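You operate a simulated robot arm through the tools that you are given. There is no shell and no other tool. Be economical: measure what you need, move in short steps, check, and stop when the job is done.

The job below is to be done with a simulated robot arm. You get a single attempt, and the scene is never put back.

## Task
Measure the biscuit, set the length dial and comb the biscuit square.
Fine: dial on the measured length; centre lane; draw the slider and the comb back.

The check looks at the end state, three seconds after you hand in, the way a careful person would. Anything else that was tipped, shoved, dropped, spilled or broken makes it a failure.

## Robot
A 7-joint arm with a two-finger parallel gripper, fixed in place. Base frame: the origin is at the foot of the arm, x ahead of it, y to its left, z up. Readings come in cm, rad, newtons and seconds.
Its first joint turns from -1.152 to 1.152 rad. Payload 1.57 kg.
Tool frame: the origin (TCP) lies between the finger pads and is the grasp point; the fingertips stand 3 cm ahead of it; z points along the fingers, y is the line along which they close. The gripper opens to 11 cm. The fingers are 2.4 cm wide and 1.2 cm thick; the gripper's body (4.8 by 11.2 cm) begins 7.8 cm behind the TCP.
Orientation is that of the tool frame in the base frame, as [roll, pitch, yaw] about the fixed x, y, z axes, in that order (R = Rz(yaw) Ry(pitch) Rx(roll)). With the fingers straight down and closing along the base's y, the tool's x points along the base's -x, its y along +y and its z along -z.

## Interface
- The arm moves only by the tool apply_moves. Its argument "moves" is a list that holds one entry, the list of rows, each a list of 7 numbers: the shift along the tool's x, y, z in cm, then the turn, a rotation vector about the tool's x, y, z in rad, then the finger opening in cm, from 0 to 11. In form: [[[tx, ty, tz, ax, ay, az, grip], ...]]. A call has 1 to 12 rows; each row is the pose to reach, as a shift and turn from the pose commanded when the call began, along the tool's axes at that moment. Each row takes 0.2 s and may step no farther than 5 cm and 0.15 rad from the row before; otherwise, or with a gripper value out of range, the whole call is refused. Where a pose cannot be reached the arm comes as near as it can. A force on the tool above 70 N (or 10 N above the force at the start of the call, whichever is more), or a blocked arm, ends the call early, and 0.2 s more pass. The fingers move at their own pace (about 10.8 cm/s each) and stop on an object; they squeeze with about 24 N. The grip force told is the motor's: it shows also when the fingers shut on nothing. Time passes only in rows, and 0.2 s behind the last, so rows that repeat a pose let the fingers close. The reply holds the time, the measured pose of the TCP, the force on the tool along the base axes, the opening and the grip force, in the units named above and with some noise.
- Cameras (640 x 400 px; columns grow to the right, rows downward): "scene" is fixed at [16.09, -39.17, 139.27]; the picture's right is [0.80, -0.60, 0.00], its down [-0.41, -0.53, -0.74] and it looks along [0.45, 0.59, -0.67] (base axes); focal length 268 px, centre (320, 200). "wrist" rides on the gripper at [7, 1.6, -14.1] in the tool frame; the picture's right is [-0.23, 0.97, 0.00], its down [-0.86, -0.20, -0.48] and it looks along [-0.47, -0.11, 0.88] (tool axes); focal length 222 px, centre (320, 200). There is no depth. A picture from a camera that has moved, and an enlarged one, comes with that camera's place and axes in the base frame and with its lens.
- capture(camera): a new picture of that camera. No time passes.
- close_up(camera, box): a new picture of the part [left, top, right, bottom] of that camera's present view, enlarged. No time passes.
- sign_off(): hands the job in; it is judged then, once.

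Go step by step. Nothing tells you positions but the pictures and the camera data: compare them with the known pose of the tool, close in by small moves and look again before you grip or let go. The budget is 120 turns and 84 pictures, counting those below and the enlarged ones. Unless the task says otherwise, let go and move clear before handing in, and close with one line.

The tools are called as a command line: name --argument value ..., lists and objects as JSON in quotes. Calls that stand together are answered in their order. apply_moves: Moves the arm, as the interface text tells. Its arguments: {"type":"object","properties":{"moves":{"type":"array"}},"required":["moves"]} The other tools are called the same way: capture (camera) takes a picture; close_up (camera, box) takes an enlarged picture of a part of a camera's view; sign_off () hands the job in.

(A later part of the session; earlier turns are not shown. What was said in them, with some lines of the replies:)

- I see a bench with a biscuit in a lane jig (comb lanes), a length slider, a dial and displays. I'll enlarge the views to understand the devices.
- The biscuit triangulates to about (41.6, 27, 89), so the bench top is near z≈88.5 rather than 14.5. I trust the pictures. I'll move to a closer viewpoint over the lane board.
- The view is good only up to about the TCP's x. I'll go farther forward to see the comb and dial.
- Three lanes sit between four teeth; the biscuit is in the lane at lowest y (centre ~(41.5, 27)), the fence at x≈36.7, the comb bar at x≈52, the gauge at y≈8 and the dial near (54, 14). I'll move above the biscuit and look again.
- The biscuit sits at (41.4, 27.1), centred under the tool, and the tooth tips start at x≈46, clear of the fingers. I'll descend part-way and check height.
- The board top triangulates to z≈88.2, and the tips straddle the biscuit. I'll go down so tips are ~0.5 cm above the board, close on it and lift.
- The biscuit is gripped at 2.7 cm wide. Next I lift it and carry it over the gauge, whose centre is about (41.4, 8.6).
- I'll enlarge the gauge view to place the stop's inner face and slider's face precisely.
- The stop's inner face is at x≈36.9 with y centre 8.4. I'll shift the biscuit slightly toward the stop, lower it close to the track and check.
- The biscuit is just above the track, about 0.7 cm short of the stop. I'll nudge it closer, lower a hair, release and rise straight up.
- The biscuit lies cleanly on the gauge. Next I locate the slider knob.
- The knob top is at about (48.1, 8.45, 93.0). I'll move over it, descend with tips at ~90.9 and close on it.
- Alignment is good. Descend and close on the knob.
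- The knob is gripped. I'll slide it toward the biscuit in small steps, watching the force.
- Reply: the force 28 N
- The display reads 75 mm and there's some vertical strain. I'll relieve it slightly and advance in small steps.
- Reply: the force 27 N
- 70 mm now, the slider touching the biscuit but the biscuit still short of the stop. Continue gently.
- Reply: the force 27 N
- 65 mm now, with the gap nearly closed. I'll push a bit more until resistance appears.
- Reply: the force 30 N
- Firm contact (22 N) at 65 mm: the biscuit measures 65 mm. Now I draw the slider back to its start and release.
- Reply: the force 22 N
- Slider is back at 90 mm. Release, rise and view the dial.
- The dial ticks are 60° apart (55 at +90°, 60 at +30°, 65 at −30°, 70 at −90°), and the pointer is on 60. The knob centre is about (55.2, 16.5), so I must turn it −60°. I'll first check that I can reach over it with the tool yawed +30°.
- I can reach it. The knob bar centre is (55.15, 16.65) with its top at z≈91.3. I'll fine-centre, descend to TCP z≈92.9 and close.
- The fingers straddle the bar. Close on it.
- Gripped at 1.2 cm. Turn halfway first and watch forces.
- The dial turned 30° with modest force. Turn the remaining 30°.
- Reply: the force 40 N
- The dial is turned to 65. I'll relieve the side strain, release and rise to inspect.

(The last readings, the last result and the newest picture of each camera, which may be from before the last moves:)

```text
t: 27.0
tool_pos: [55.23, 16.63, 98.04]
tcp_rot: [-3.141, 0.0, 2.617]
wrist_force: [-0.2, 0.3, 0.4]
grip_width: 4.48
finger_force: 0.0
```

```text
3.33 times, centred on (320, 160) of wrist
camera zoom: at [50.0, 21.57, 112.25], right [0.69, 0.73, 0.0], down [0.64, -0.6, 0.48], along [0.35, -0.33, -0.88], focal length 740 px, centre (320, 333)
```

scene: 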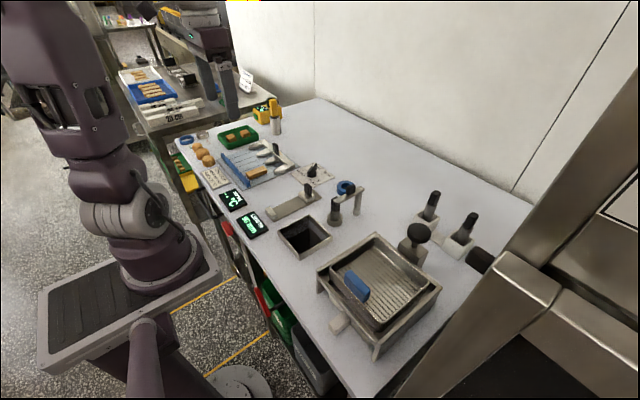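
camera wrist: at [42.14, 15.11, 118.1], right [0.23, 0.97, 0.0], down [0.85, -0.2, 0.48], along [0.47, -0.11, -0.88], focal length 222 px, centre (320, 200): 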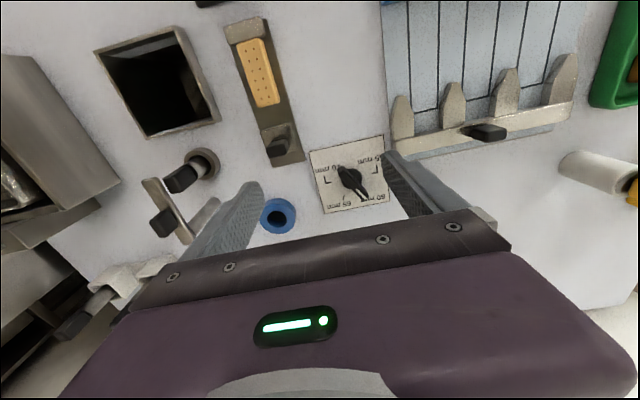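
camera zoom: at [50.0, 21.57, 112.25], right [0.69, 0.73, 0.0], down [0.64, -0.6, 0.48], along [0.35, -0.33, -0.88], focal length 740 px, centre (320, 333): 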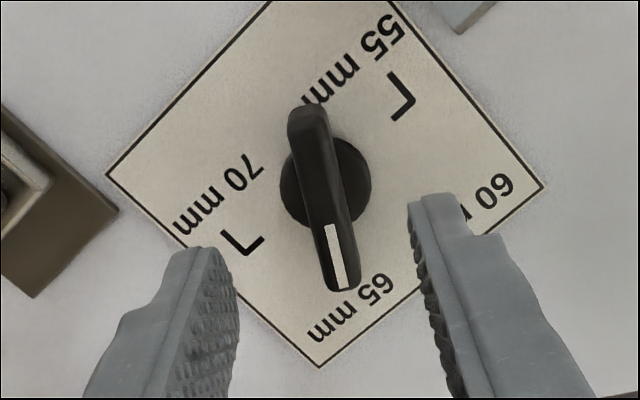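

The dial is exactly 60° round, pointing at 65. Now I fetch the biscuit from the gauge, at about (40.2, 8.45).

apply_moves --moves '[[[1.8, -3, -1.5, 0, 0, -0.1, 5], [3.6, -6, -2, 0, 0, -0.2, 5], [5.4, -9, -2, 0, 0, -0.3, 5], [7.2, -12, -2, 0, 0, -0.4, 5], [8.95, -14.55, -1, 0, 0, -0.52, 5], [8.95, -14.55, 1, 0, 0, -0.524, 5], [8.95, -14.55, 1, 0, 0, -0.524, 5]]]'

close_up --camera "wrist" --box '[200, 40, 440, 240]'

```text
t: 28.6
tool_pos: [40.24, 8.6, 97.13]
tcp_rot: [-3.141, 0.0, 3.139]
wrist_force: [-0.7, -0.1, -0.8]
grip_width: 5.02
finger_force: 0.0
```

```text
2.00 times, centred on (320, 140) of wrist
camera zoom: at [33.14, 10.28, 111.23], right [0.23, 0.97, 0.0], down [0.85, -0.2, 0.48], along [0.47, -0.11, -0.88], focal length 444 px, centre (320, 320)
```

zoom: 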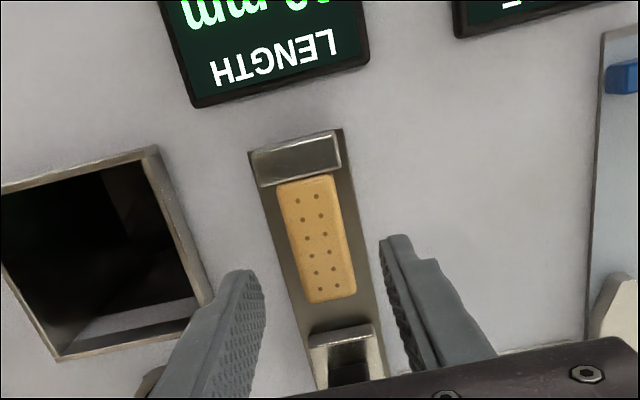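

The biscuit is centred at (40.4, 8.5), right under the tool. Descend and grip.

apply_moves --moves '[[[-0.1, 0, 3, 0, 0, 0, 4.6], [-0.1, 0, 5, 0, 0, 0, 4.6], [-0.1, 0, 5.3, 0, 0, 0, 4.6], [-0.1, 0, 5.3, 0, 0, 0, 3], [-0.1, 0, 5.3, 0, 0, 0, 2], [-0.1, 0, 5.3, 0, 0, 0, 2], [-0.1, 0, 3.3, 0, 0, 0, 2], [-0.1, 0, -1, 0, 0, 0, 2], [-0.1, 0, -1, 0, 0, 0, 2]]]'

close_up --camera "scene" --box '[230, 130, 335, 200]'

```text
t: 30.6
tool_pos: [40.38, 8.48, 98.01]
tcp_rot: [-3.141, -0.001, 3.141]
wrist_force: [-0.1, -0.1, -0.8]
grip_width: 2.69
finger_force: 14.2
```

```text
5.71 times, centred on (282, 165) of scene
camera zoom: at [16.09, -39.18, 139.27], right [0.8, -0.6, 0.0], down [-0.41, -0.53, -0.74], along [0.45, 0.59, -0.67], focal length 1531 px, centre (534, 400)
```

zoom: 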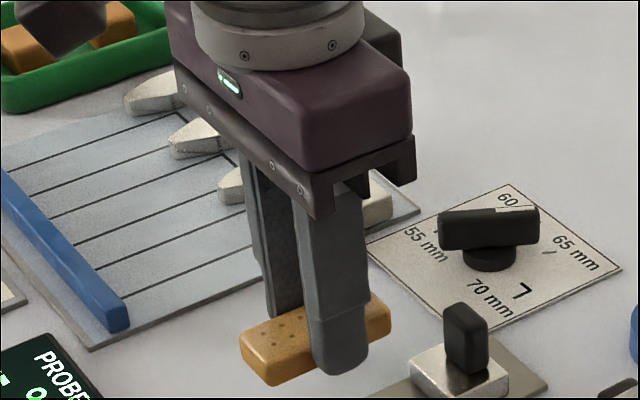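

The biscuit is held. Carry it to the centre lane, (41.0, 33.1).

apply_moves --moves '[[[0, 4, 0, 0, 0, 0, 2], [0, 8.5, 0, 0, 0, 0, 2], [-0.2, 13, 0, 0, 0, 0, 2], [-0.4, 17.5, 0, 0, 0, 0, 2], [-0.6, 22, 0, 0, 0, 0, 2], [-0.6, 24.6, 0, 0, 0, 0, 2], [-0.6, 24.6, 2, 0, 0, 0, 2], [-0.6, 24.6, 2, 0, 0, 0, 2]]]'

capture --camera "wrist"

close_up --camera "wrist" --box '[220, 60, 460, 240]'

```text
t: 32.4
tool_pos: [40.82, 33.23, 95.89]
tcp_rot: [-3.142, 0.0, 3.139]
wrist_force: [-0.5, 0.5, -0.4]
grip_width: 2.65
finger_force: 14.2
```

```text
36 pictures are left
camera wrist: at [33.8, 34.86, 110.08], right [0.23, 0.97, 0.0], down [0.85, -0.2, 0.48], along [0.47, -0.11, -0.88], focal length 222 px, centre (320, 200)
```

wrist: 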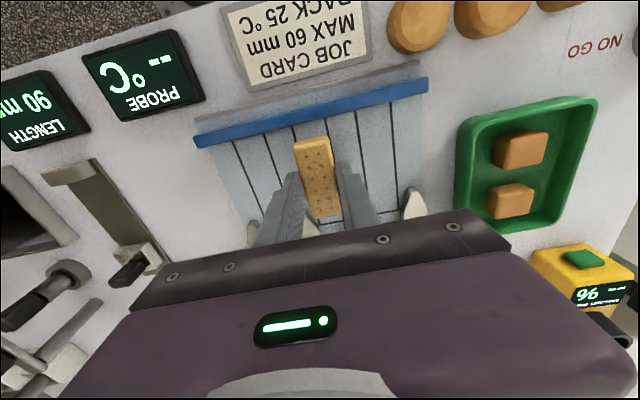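

```text
2.22 times, centred on (340, 150) of wrist
camera zoom: at [33.8, 34.86, 110.08], right [0.23, 0.97, 0.0], down [0.85, -0.2, 0.48], along [0.47, -0.11, -0.88], focal length 494 px, centre (276, 311)
```

zoom: 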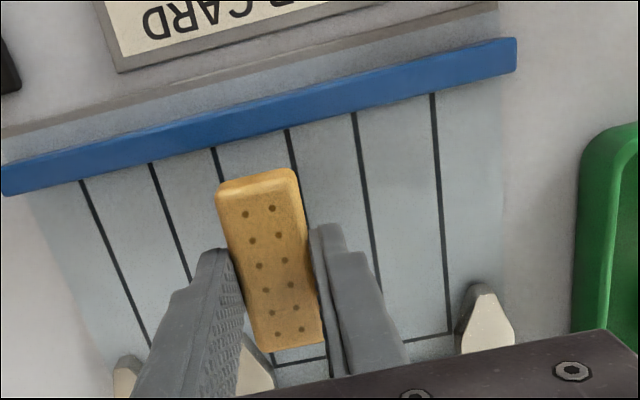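

The centre lane spans y 31.28–34.57 (centre 32.93). I'll correct by −0.27 in y, lower and release.

apply_moves --moves '[[[-0.3, -0.27, 1.5, 0, 0, 0, 2], [-0.3, -0.27, 3.3, 0, 0, 0, 2], [-0.3, -0.27, 4.0, 0, 0, 0, 2], [-0.3, -0.27, 4.0, 0, 0, 0, 2], [-0.3, -0.27, 4.0, 0, 0, 0, 3.6], [-0.3, -0.27, 4.0, 0, 0, 0, 4.6], [-0.3, -0.27, 4.0, 0, 0, 0, 4.6], [-0.3, -0.27, 1, 0, 0, 0, 4.6], [-0.3, -0.27, -3, 0, 0, 0, 4.6], [-0.3, -0.27, -6, 0, 0, 0, 6], [-2.3, -0.27, -6, 0, 0, 0, 9], [-2.3, -0.27, -6, 0, 0, 0, 11]]]'

capture --camera "wrist"

close_up --camera "scene" --box '[210, 120, 315, 190]'

```text
t: 35.0
tool_pos: [43.13, 33.2, 101.98]
tcp_rot: [3.142, 0.001, 3.14]
wrist_force: [0.2, 0.2, 0.3]
grip_width: 10.99
finger_force: 0.0
```

```text
34 pictures are left
camera wrist: at [36.09, 34.71, 116.09], right [0.23, 0.97, 0.0], down [0.85, -0.2, 0.48], along [0.47, -0.11, -0.88], focal length 222 px, centre (320, 200)
```

wrist: 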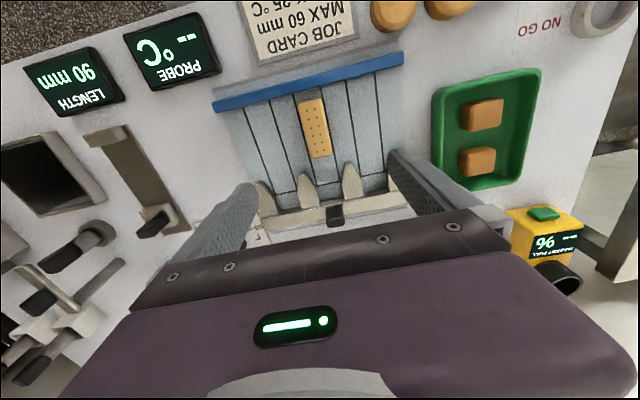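

```text
5.71 times, centred on (262, 155) of scene
camera zoom: at [16.09, -39.18, 139.27], right [0.8, -0.6, 0.0], down [-0.41, -0.53, -0.74], along [0.45, 0.59, -0.67], focal length 1531 px, centre (649, 457)
```

zoom: 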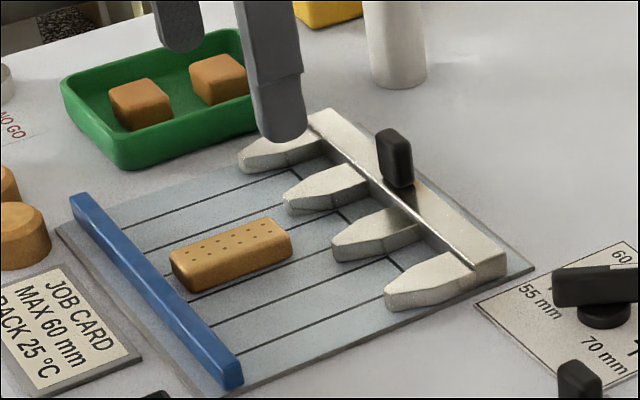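

The biscuit lies in the centre lane. I'll enlarge to check centring and find the comb's handle.

close_up --camera "wrist" --box '[240, 50, 420, 240]'

close_up --camera "scene" --box '[250, 130, 310, 180]'

```text
2.11 times, centred on (330, 145) of wrist
camera zoom: at [36.09, 34.71, 116.09], right [0.23, 0.97, 0.0], down [0.85, -0.2, 0.48], along [0.47, -0.11, -0.88], focal length 468 px, centre (299, 316)
```

zoom: 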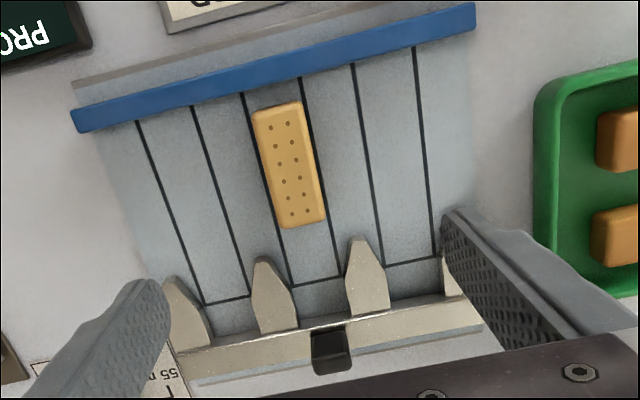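

```text
8.00 times, centred on (280, 155) of scene
camera zoom: at [16.09, -39.18, 139.27], right [0.8, -0.6, 0.0], down [-0.41, -0.53, -0.74], along [0.45, 0.59, -0.67], focal length 2144 px, centre (640, 560)
```

zoom: 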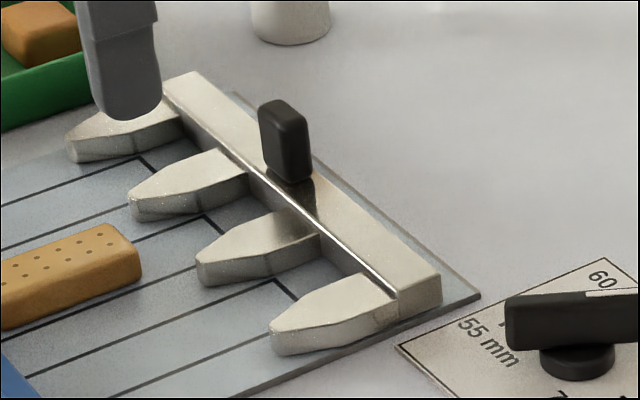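

The biscuit is well centred in the lane. The comb handle's top is at about (52.3, 33.0, 92.9), so I'll test whether the arm reaches above it.

apply_moves --moves '[[[-3, -0.1, 0, 0, 0, 0, 8], [-6, -0.1, 1, 0, 0, 0, 6], [-9, -0.1, 3, 0, 0, 0, 5], [-9, -0.1, 5, 0, 0, 0, 5], [-9, -0.1, 5, 0, 0, 0, 5]]]'

close_up --camera "scene" --box '[250, 120, 325, 170]'

```text
t: 36.2
tool_pos: [52.13, 33.0, 96.84]
tcp_rot: [-3.14, 0.0, 3.14]
wrist_force: [-0.4, -0.3, 0.3]
grip_width: 4.99
finger_force: 0.1
```

```text
8.00 times, centred on (288, 145) of scene
camera zoom: at [16.09, -39.18, 139.27], right [0.8, -0.6, 0.0], down [-0.41, -0.53, -0.74], along [0.45, 0.59, -0.67], focal length 2144 px, centre (580, 640)
```

zoom: 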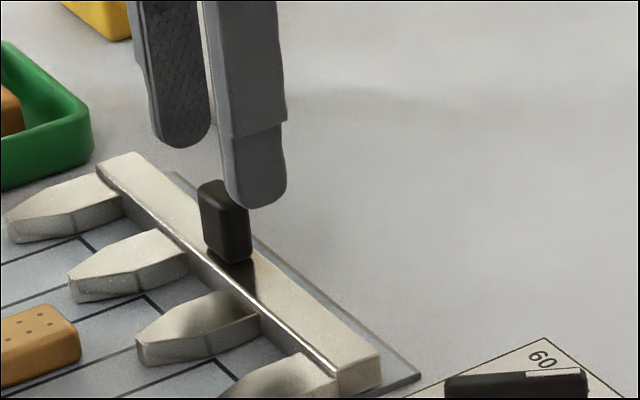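

The arm reaches and is aligned. Descend and grip the handle.

apply_moves --moves '[[[-0.1, 0, 1.5, 0, 0, 0, 5], [-0.1, 0, 2.8, 0, 0, 0, 5], [-0.1, 0, 2.8, 0, 0, 0, 3], [-0.1, 0, 2.8, 0, 0, 0, 1], [-0.1, 0, 2.8, 0, 0, 0, 1]]]'

close_up --camera "scene" --box '[210, 120, 315, 190]'

```text
t: 37.4
tool_pos: [52.15, 32.94, 94.25]
tcp_rot: [3.138, 0.0, 3.139]
wrist_force: [0.7, 11.0, -6.3]
grip_width: 2.42
finger_force: 35.8
```

```text
5.71 times, centred on (262, 155) of scene
camera zoom: at [16.1, -39.14, 139.28], right [0.8, -0.6, 0.0], down [-0.41, -0.53, -0.74], along [0.45, 0.59, -0.67], focal length 1531 px, centre (649, 457)
```

zoom: 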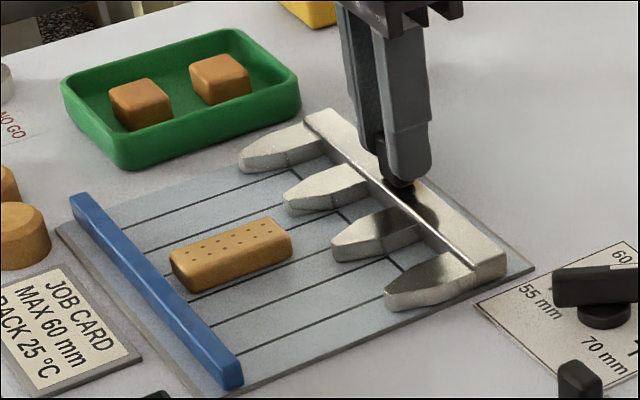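

Handle gripped. Push the comb toward the fence in small steps, 3.5 cm first.

apply_moves --moves '[[[0.4, 0.03, 0, 0, 0, 0, 1], [0.9, 0.05, 0, 0, 0, 0, 1], [1.4, 0.05, 0, 0, 0, 0, 1], [1.9, 0.05, 0, 0, 0, 0, 1], [2.4, 0.05, 0, 0, 0, 0, 1], [2.9, 0.05, 0, 0, 0, 0, 1], [3.5, 0.05, 0, 0, 0, 0, 1], [3.5, 0.05, 0, 0, 0, 0, 1]]]'

close_up --camera "scene" --box '[210, 120, 315, 190]'

close_up --camera "wrist" --box '[220, 0, 440, 240]'

```text
t: 39.2
tool_pos: [48.74, 32.99, 94.25]
tcp_rot: [-3.141, -0.001, 3.141]
wrist_force: [2.1, 9.6, -18.3]
grip_width: 2.4
finger_force: 35.5
```

```text
5.71 times, centred on (262, 155) of scene
camera zoom: at [16.13, -39.13, 139.28], right [0.8, -0.6, 0.0], down [-0.41, -0.53, -0.74], along [0.45, 0.59, -0.67], focal length 1531 px, centre (649, 457)
```

zoom: 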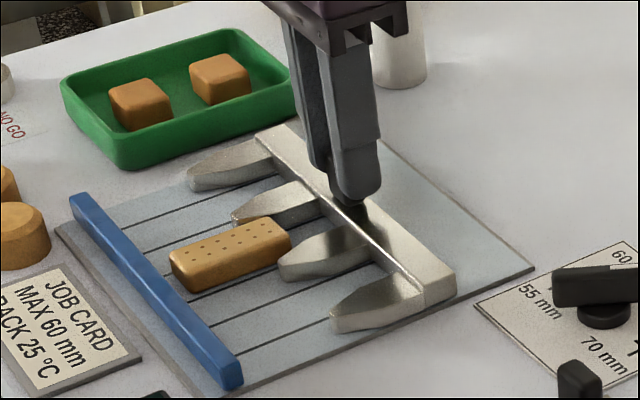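

```text
1.67 times, centred on (330, 120) of wrist
camera zoom: at [41.82, 34.63, 108.41], right [0.23, 0.97, 0.0], down [0.86, -0.2, 0.48], along [0.46, -0.11, -0.88], focal length 370 px, centre (303, 333)
```

zoom: 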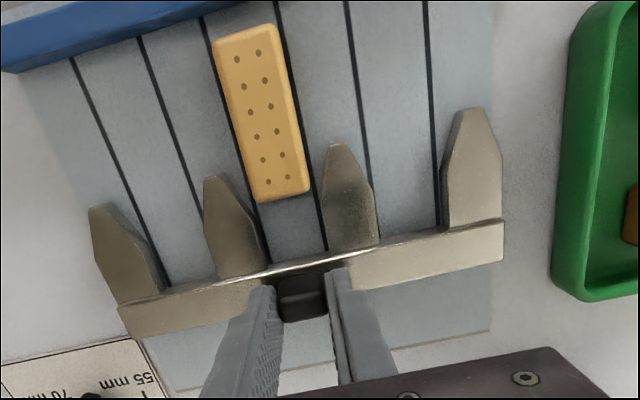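

The comb teeth are straddling the biscuit. Continue 2 cm, then look.

apply_moves --moves '[[[0.4, 0, 0.05, 0, 0, 0, 1], [0.8, 0, 0.05, 0, 0, 0, 1], [1.2, 0, 0.05, 0, 0, 0, 1], [1.6, 0, 0.05, 0, 0, 0, 1], [2.0, 0, 0.05, 0, 0, 0, 1], [2.0, 0, 0.05, 0, 0, 0, 1]]]'

close_up --camera "scene" --box '[210, 120, 315, 190]'

close_up --camera "wrist" --box '[220, 0, 440, 240]'

```text
t: 40.6
tool_pos: [46.82, 33.1, 94.32]
tcp_rot: [3.141, 0.003, 3.14]
wrist_force: [1.9, 5.1, 7.1]
grip_width: 2.39
finger_force: 35.8
```

```text
5.71 times, centred on (262, 155) of scene
camera zoom: at [16.09, -39.17, 139.27], right [0.8, -0.6, 0.0], down [-0.41, -0.53, -0.74], along [0.45, 0.59, -0.67], focal length 1531 px, centre (649, 457)
```

zoom: 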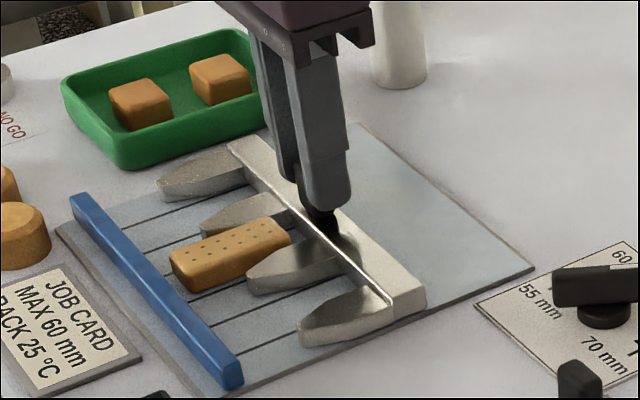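

```text
1.67 times, centred on (330, 120) of wrist
camera zoom: at [39.79, 34.6, 108.4], right [0.23, 0.97, 0.0], down [0.85, -0.2, 0.48], along [0.47, -0.11, -0.88], focal length 370 px, centre (303, 333)
```

zoom: 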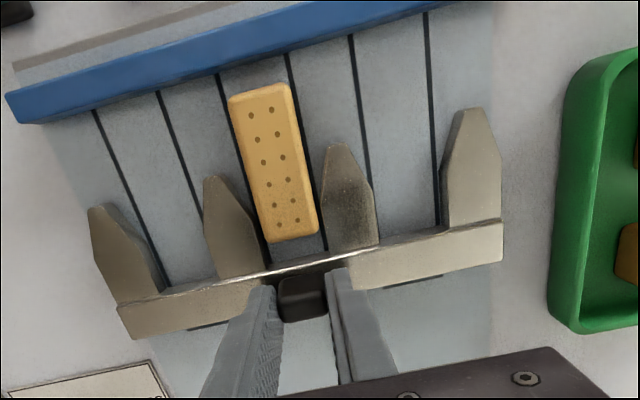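

About 1.2 cm remains to the biscuit. Advance 1.4 cm gently.

apply_moves --moves '[[[0.35, -0.02, -0.03, 0, 0, 0, 1], [0.7, -0.02, -0.03, 0, 0, 0, 1], [1.0, -0.02, -0.03, 0, 0, 0, 1], [1.2, -0.02, -0.03, 0, 0, 0, 1], [1.4, -0.02, -0.03, 0, 0, 0, 1], [1.4, -0.02, -0.03, 0, 0, 0, 1]]]'

close_up --camera "wrist" --box '[220, 0, 440, 240]'

```text
t: 42.0
tool_pos: [45.35, 33.01, 94.24]
tcp_rot: [3.14, 0.001, 3.14]
wrist_force: [1.1, 10.8, 14.8]
grip_width: 2.39
finger_force: 36.1
```

```text
1.67 times, centred on (330, 120) of wrist
camera zoom: at [38.35, 34.58, 108.4], right [0.23, 0.97, 0.0], down [0.85, -0.2, 0.48], along [0.47, -0.11, -0.88], focal length 370 px, centre (303, 333)
```

zoom: 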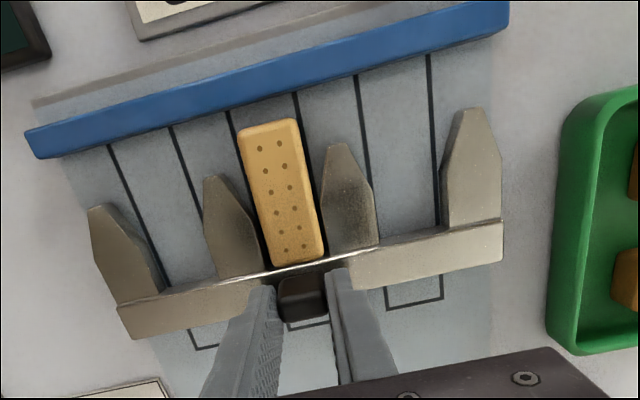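

The bar has just reached the biscuit. Push on gently toward the fence until resistance.

apply_moves --moves '[[[0.2, -0.03, -0.05, 0, 0, 0, 1], [0.35, -0.03, -0.05, 0, 0, 0, 1], [0.5, -0.03, -0.05, 0, 0, 0, 1], [0.5, -0.03, -0.05, 0, 0, 0, 1]]]'

close_up --camera "wrist" --box '[220, 0, 440, 240]'

close_up --camera "scene" --box '[210, 120, 315, 190]'

```text
t: 43.0
tool_pos: [44.9, 33.04, 94.14]
tcp_rot: [-3.141, 0.0, 3.14]
wrist_force: [2.1, 17.2, 2.9]
grip_width: 2.36
finger_force: 35.5
```

```text
1.67 times, centred on (330, 120) of wrist
camera zoom: at [37.87, 34.6, 108.4], right [0.23, 0.97, 0.0], down [0.85, -0.2, 0.48], along [0.47, -0.11, -0.88], focal length 370 px, centre (303, 333)
```

zoom: 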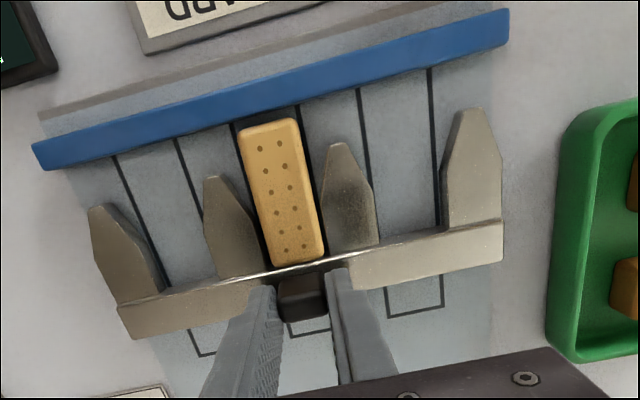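

```text
5.71 times, centred on (262, 155) of scene
camera zoom: at [16.09, -39.13, 139.28], right [0.8, -0.6, 0.0], down [-0.41, -0.53, -0.74], along [0.45, 0.59, -0.67], focal length 1531 px, centre (649, 457)
```

zoom: 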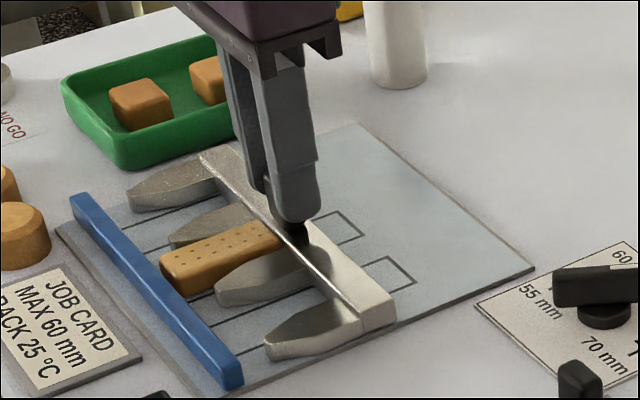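

The biscuit is moving square with the bar and about 0.4 cm remains to the fence. Continue in small steps.

apply_moves --moves '[[[0.15, 0.06, 0, 0, 0, 0, 1], [0.3, 0.06, 0, 0, 0, 0, 1], [0.4, 0.06, 0, 0, 0, 0, 1], [0.4, 0.06, 0, 0, 0, 0, 1]]]'

close_up --camera "scene" --box '[210, 120, 315, 190]'

```text
t: 44.0
tool_pos: [44.71, 32.96, 94.18]
tcp_rot: [-3.141, 0.002, 3.136]
wrist_force: [16.6, 11.2, -2.4]
grip_width: 2.38
finger_force: 36.3
```

```text
5.71 times, centred on (262, 155) of scene
camera zoom: at [16.14, -39.14, 139.27], right [0.8, -0.6, 0.0], down [-0.41, -0.53, -0.74], along [0.45, 0.59, -0.67], focal length 1531 px, centre (649, 457)
```

zoom: 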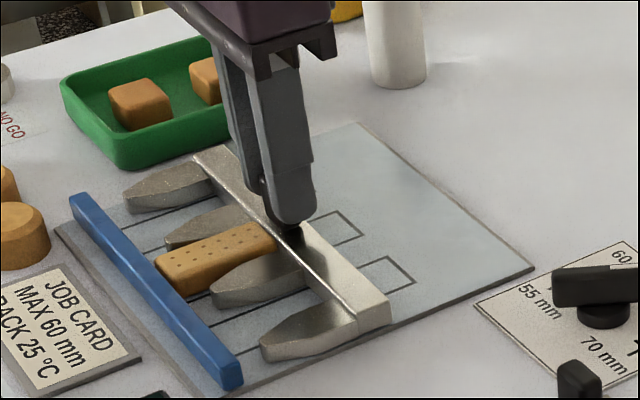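

Resistance of 17 N appeared. Check the fence end.

close_up --camera "wrist" --box '[260, 40, 400, 180]'

close_up --camera "scene" --box '[222, 145, 267, 180]'

```text
2.86 times, centred on (330, 110) of wrist
camera zoom: at [37.62, 34.62, 108.39], right [0.23, 0.97, 0.0], down [0.85, -0.2, 0.48], along [0.47, -0.11, -0.88], focal length 635 px, centre (291, 457)
```

zoom: 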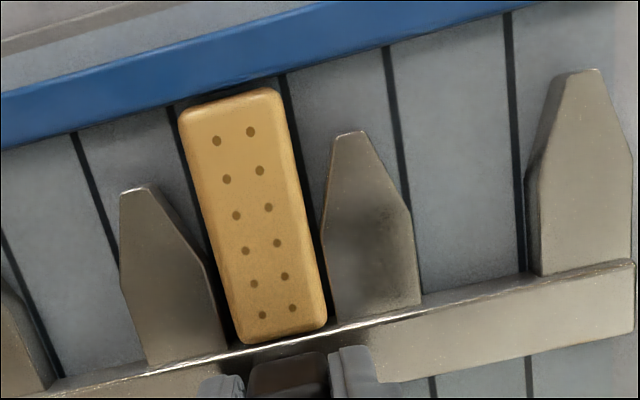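

```text
11.43 times, centred on (244, 162) of scene
camera zoom: at [16.14, -39.14, 139.27], right [0.8, -0.6, 0.0], down [-0.41, -0.53, -0.74], along [0.45, 0.59, -0.67], focal length 3062 px, centre (1183, 629)
```

zoom: 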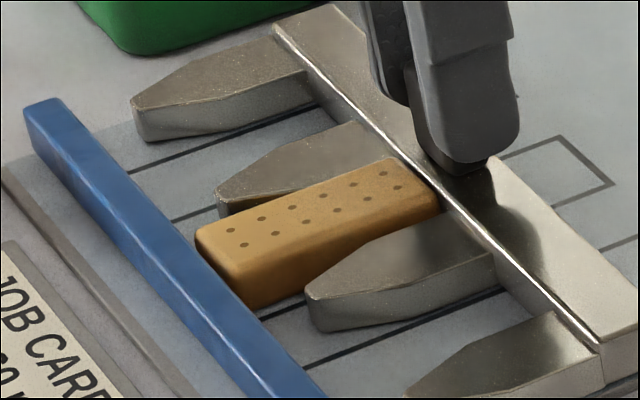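

The biscuit is snug between bar and fence. One slightly firmer push to seat it square.

apply_moves --moves '[[[0.1, 0.06, 0, 0, 0, 0, 1], [0.2, 0.06, 0, 0, 0, 0, 1], [0.2, 0.06, 0, 0, 0, 0, 1]]]'

close_up --camera "wrist" --box '[260, 40, 400, 180]'

```text
t: 44.8
tool_pos: [44.54, 33.07, 94.22]
tcp_rot: [3.14, 0.003, 3.14]
wrist_force: [27.4, 2.0, 0.7]
grip_width: 2.39
finger_force: 35.5
```

```text
2.86 times, centred on (330, 110) of wrist
camera zoom: at [37.5, 34.62, 108.38], right [0.23, 0.97, 0.0], down [0.85, -0.2, 0.48], along [0.47, -0.11, -0.88], focal length 635 px, centre (291, 457)
```

zoom: 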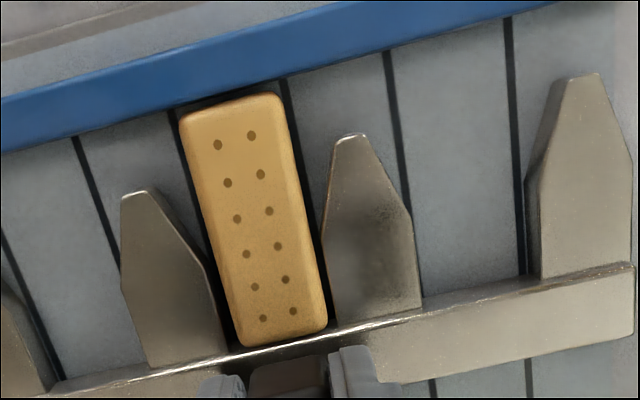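

Seated with 27 N and square. Now draw the comb back to its start.

apply_moves --moves '[[[-0.4, -0.04, 0, 0, 0, 0, 1], [-1.1, -0.06, 0, 0, 0, 0, 1], [-1.8, -0.06, 0, 0, 0, 0, 1], [-2.5, -0.06, 0, 0, 0, 0, 1], [-3.2, -0.06, 0, 0, 0, 0, 1], [-3.9, -0.06, 0, 0, 0, 0, 1], [-4.6, -0.06, 0, 0, 0, 0, 1], [-5.3, -0.06, 0, 0, 0, 0, 1], [-6.0, -0.08, 0, 0, 0, 0, 1], [-6.7, -0.08, 0, 0, 0, 0, 1], [-7.4, -0.08, 0, 0, 0, 0, 1], [-8.0, -0.08, 0, 0, 0, 0, 1]]]'

close_up --camera "scene" --box '[210, 120, 315, 190]'

```text
t: 47.4
tool_pos: [52.01, 33.0, 94.05]
tcp_rot: [-3.139, -0.003, 3.141]
wrist_force: [-17.3, 0.3, -1.3]
grip_width: 2.36
finger_force: 36.2
```

```text
5.71 times, centred on (262, 155) of scene
camera zoom: at [16.05, -39.17, 139.27], right [0.8, -0.6, 0.0], down [-0.4, -0.53, -0.74], along [0.45, 0.59, -0.67], focal length 1531 px, centre (649, 457)
```

zoom: 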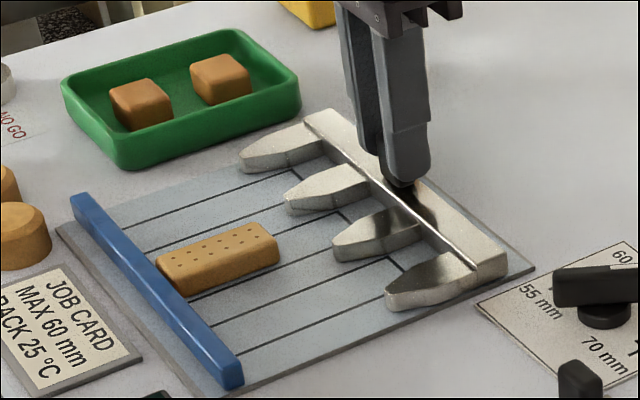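

The comb is fully back and the biscuit stays square in the centre lane. Release and rise clear.

apply_moves --moves '[[[0.1, 0, 0, 0, 0, 0, 1], [0.1, 0, 0, 0, 0, 0, 3], [0.1, 0, 0, 0, 0, 0, 5], [0.1, 0, 0, 0, 0, 0, 5], [0.1, 0, -3, 0, 0, 0, 5], [0.1, 0, -7, 0, 0, 0, 6], [3, -3, -10, 0, 0, 0, 8], [7, -6, -12, 0, 0, 0, 11], [7, -6, -12, 0, 0, 0, 11]]]'

capture --camera "wrist"

close_up --camera "scene" --box '[200, 110, 370, 220]'

```text
refused: row 7 steps farther than a row can; nothing moved
```

```text
16 pictures are left
camera wrist: at [45.11, 34.62, 108.41], right [0.23, 0.97, 0.0], down [0.86, -0.2, 0.48], along [0.46, -0.11, -0.88], focal length 222 px, centre (320, 200)
```

wrist: 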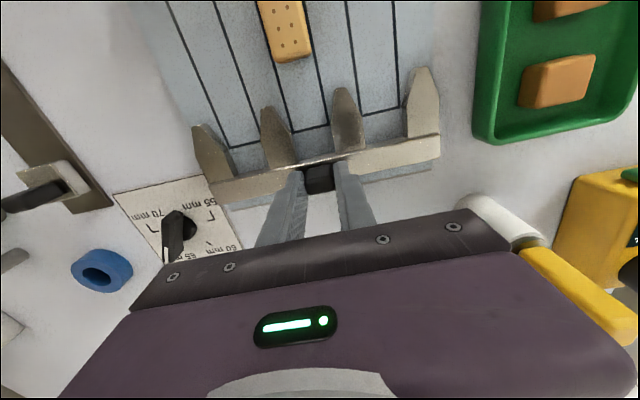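

```text
3.64 times, centred on (285, 165) of scene
camera zoom: at [16.05, -39.17, 139.27], right [0.8, -0.6, 0.0], down [-0.4, -0.53, -0.74], along [0.45, 0.59, -0.67], focal length 974 px, centre (447, 327)
```

zoom: 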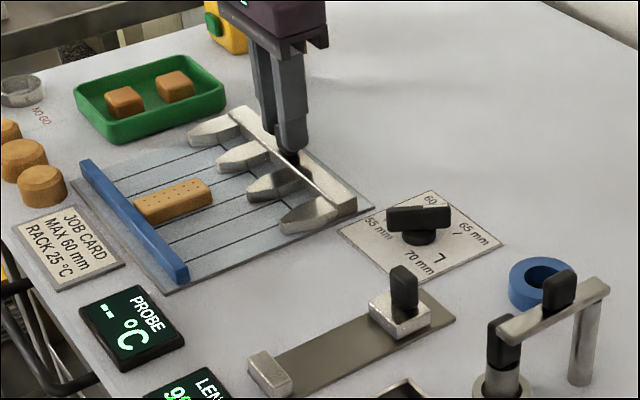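

That call was refused for too large a step, so nothing moved. I'll repeat the release with smaller steps.

apply_moves --moves '[[[0.1, 0, 0, 0, 0, 0, 1], [0.1, 0, 0, 0, 0, 0, 3], [0.1, 0, 0, 0, 0, 0, 5], [0.1, 0, 0, 0, 0, 0, 5], [0.1, 0, -3, 0, 0, 0, 5], [0.1, 0, -7, 0, 0, 0, 6], [2.5, -2, -10, 0, 0, 0, 8], [5, -4, -12, 0, 0, 0, 11], [8, -6, -12, 0, 0, 0, 11], [8, -6, -12, 0, 0, 0, 11]]]'

capture --camera "wrist"

close_up --camera "scene" --box '[200, 110, 370, 250]'

```text
t: 49.6
tool_pos: [44.12, 26.81, 106.1]
tcp_rot: [3.141, -0.002, 3.139]
wrist_force: [-0.3, -1.1, 0.1]
grip_width: 11.0
finger_force: 0.1
```

```text
14 pictures are left
camera wrist: at [37.07, 28.53, 120.27], right [0.23, 0.97, 0.0], down [0.85, -0.2, 0.48], along [0.47, -0.11, -0.88], focal length 222 px, centre (320, 200)
```

wrist: 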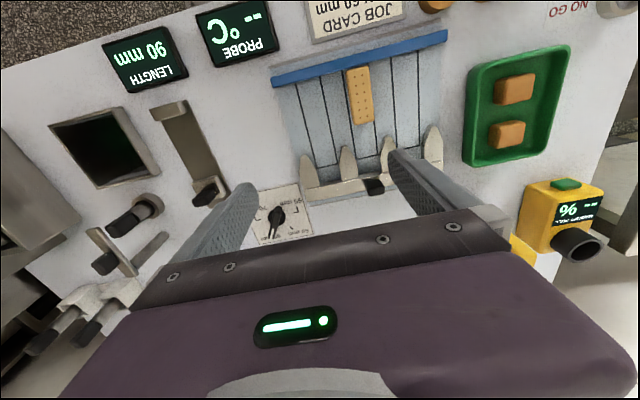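

```text
2.86 times, centred on (285, 180) of scene
camera zoom: at [16.09, -39.18, 139.27], right [0.8, -0.6, 0.0], down [-0.41, -0.53, -0.74], along [0.45, 0.59, -0.67], focal length 766 px, centre (420, 257)
```

zoom: 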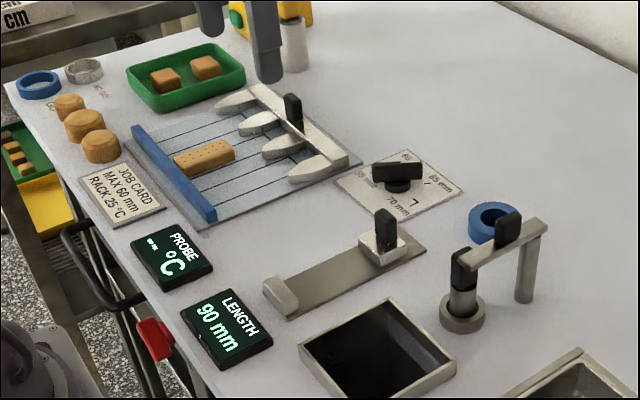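

Everything is in place. One last close look at the dial and the biscuit.

close_up --camera "wrist" --box '[240, 30, 450, 250]'

```text
1.82 times, centred on (345, 140) of wrist
camera zoom: at [37.07, 28.53, 120.27], right [0.23, 0.97, 0.0], down [0.85, -0.2, 0.48], along [0.47, -0.11, -0.88], focal length 404 px, centre (274, 309)
```

zoom: 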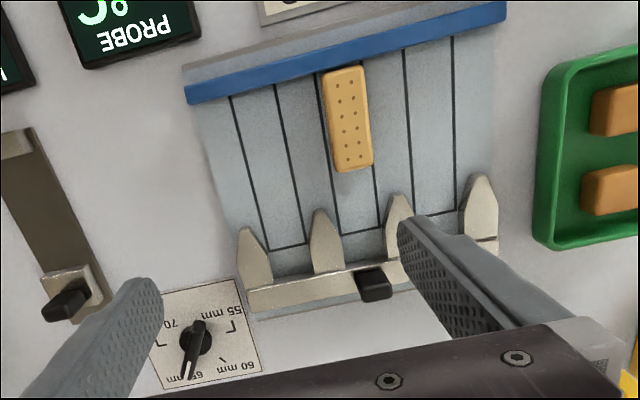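

The biscuit is square in the centre lane, the dial is on 65, and the slider and comb are back. I'm handing in.

sign_off

```text
The job is handed in.
```

The biscuit measured 65 mm and the dial is set to 65. The biscuit is combed square against the fence in the centre lane, the slider and comb are drawn back, and the arm is clear.
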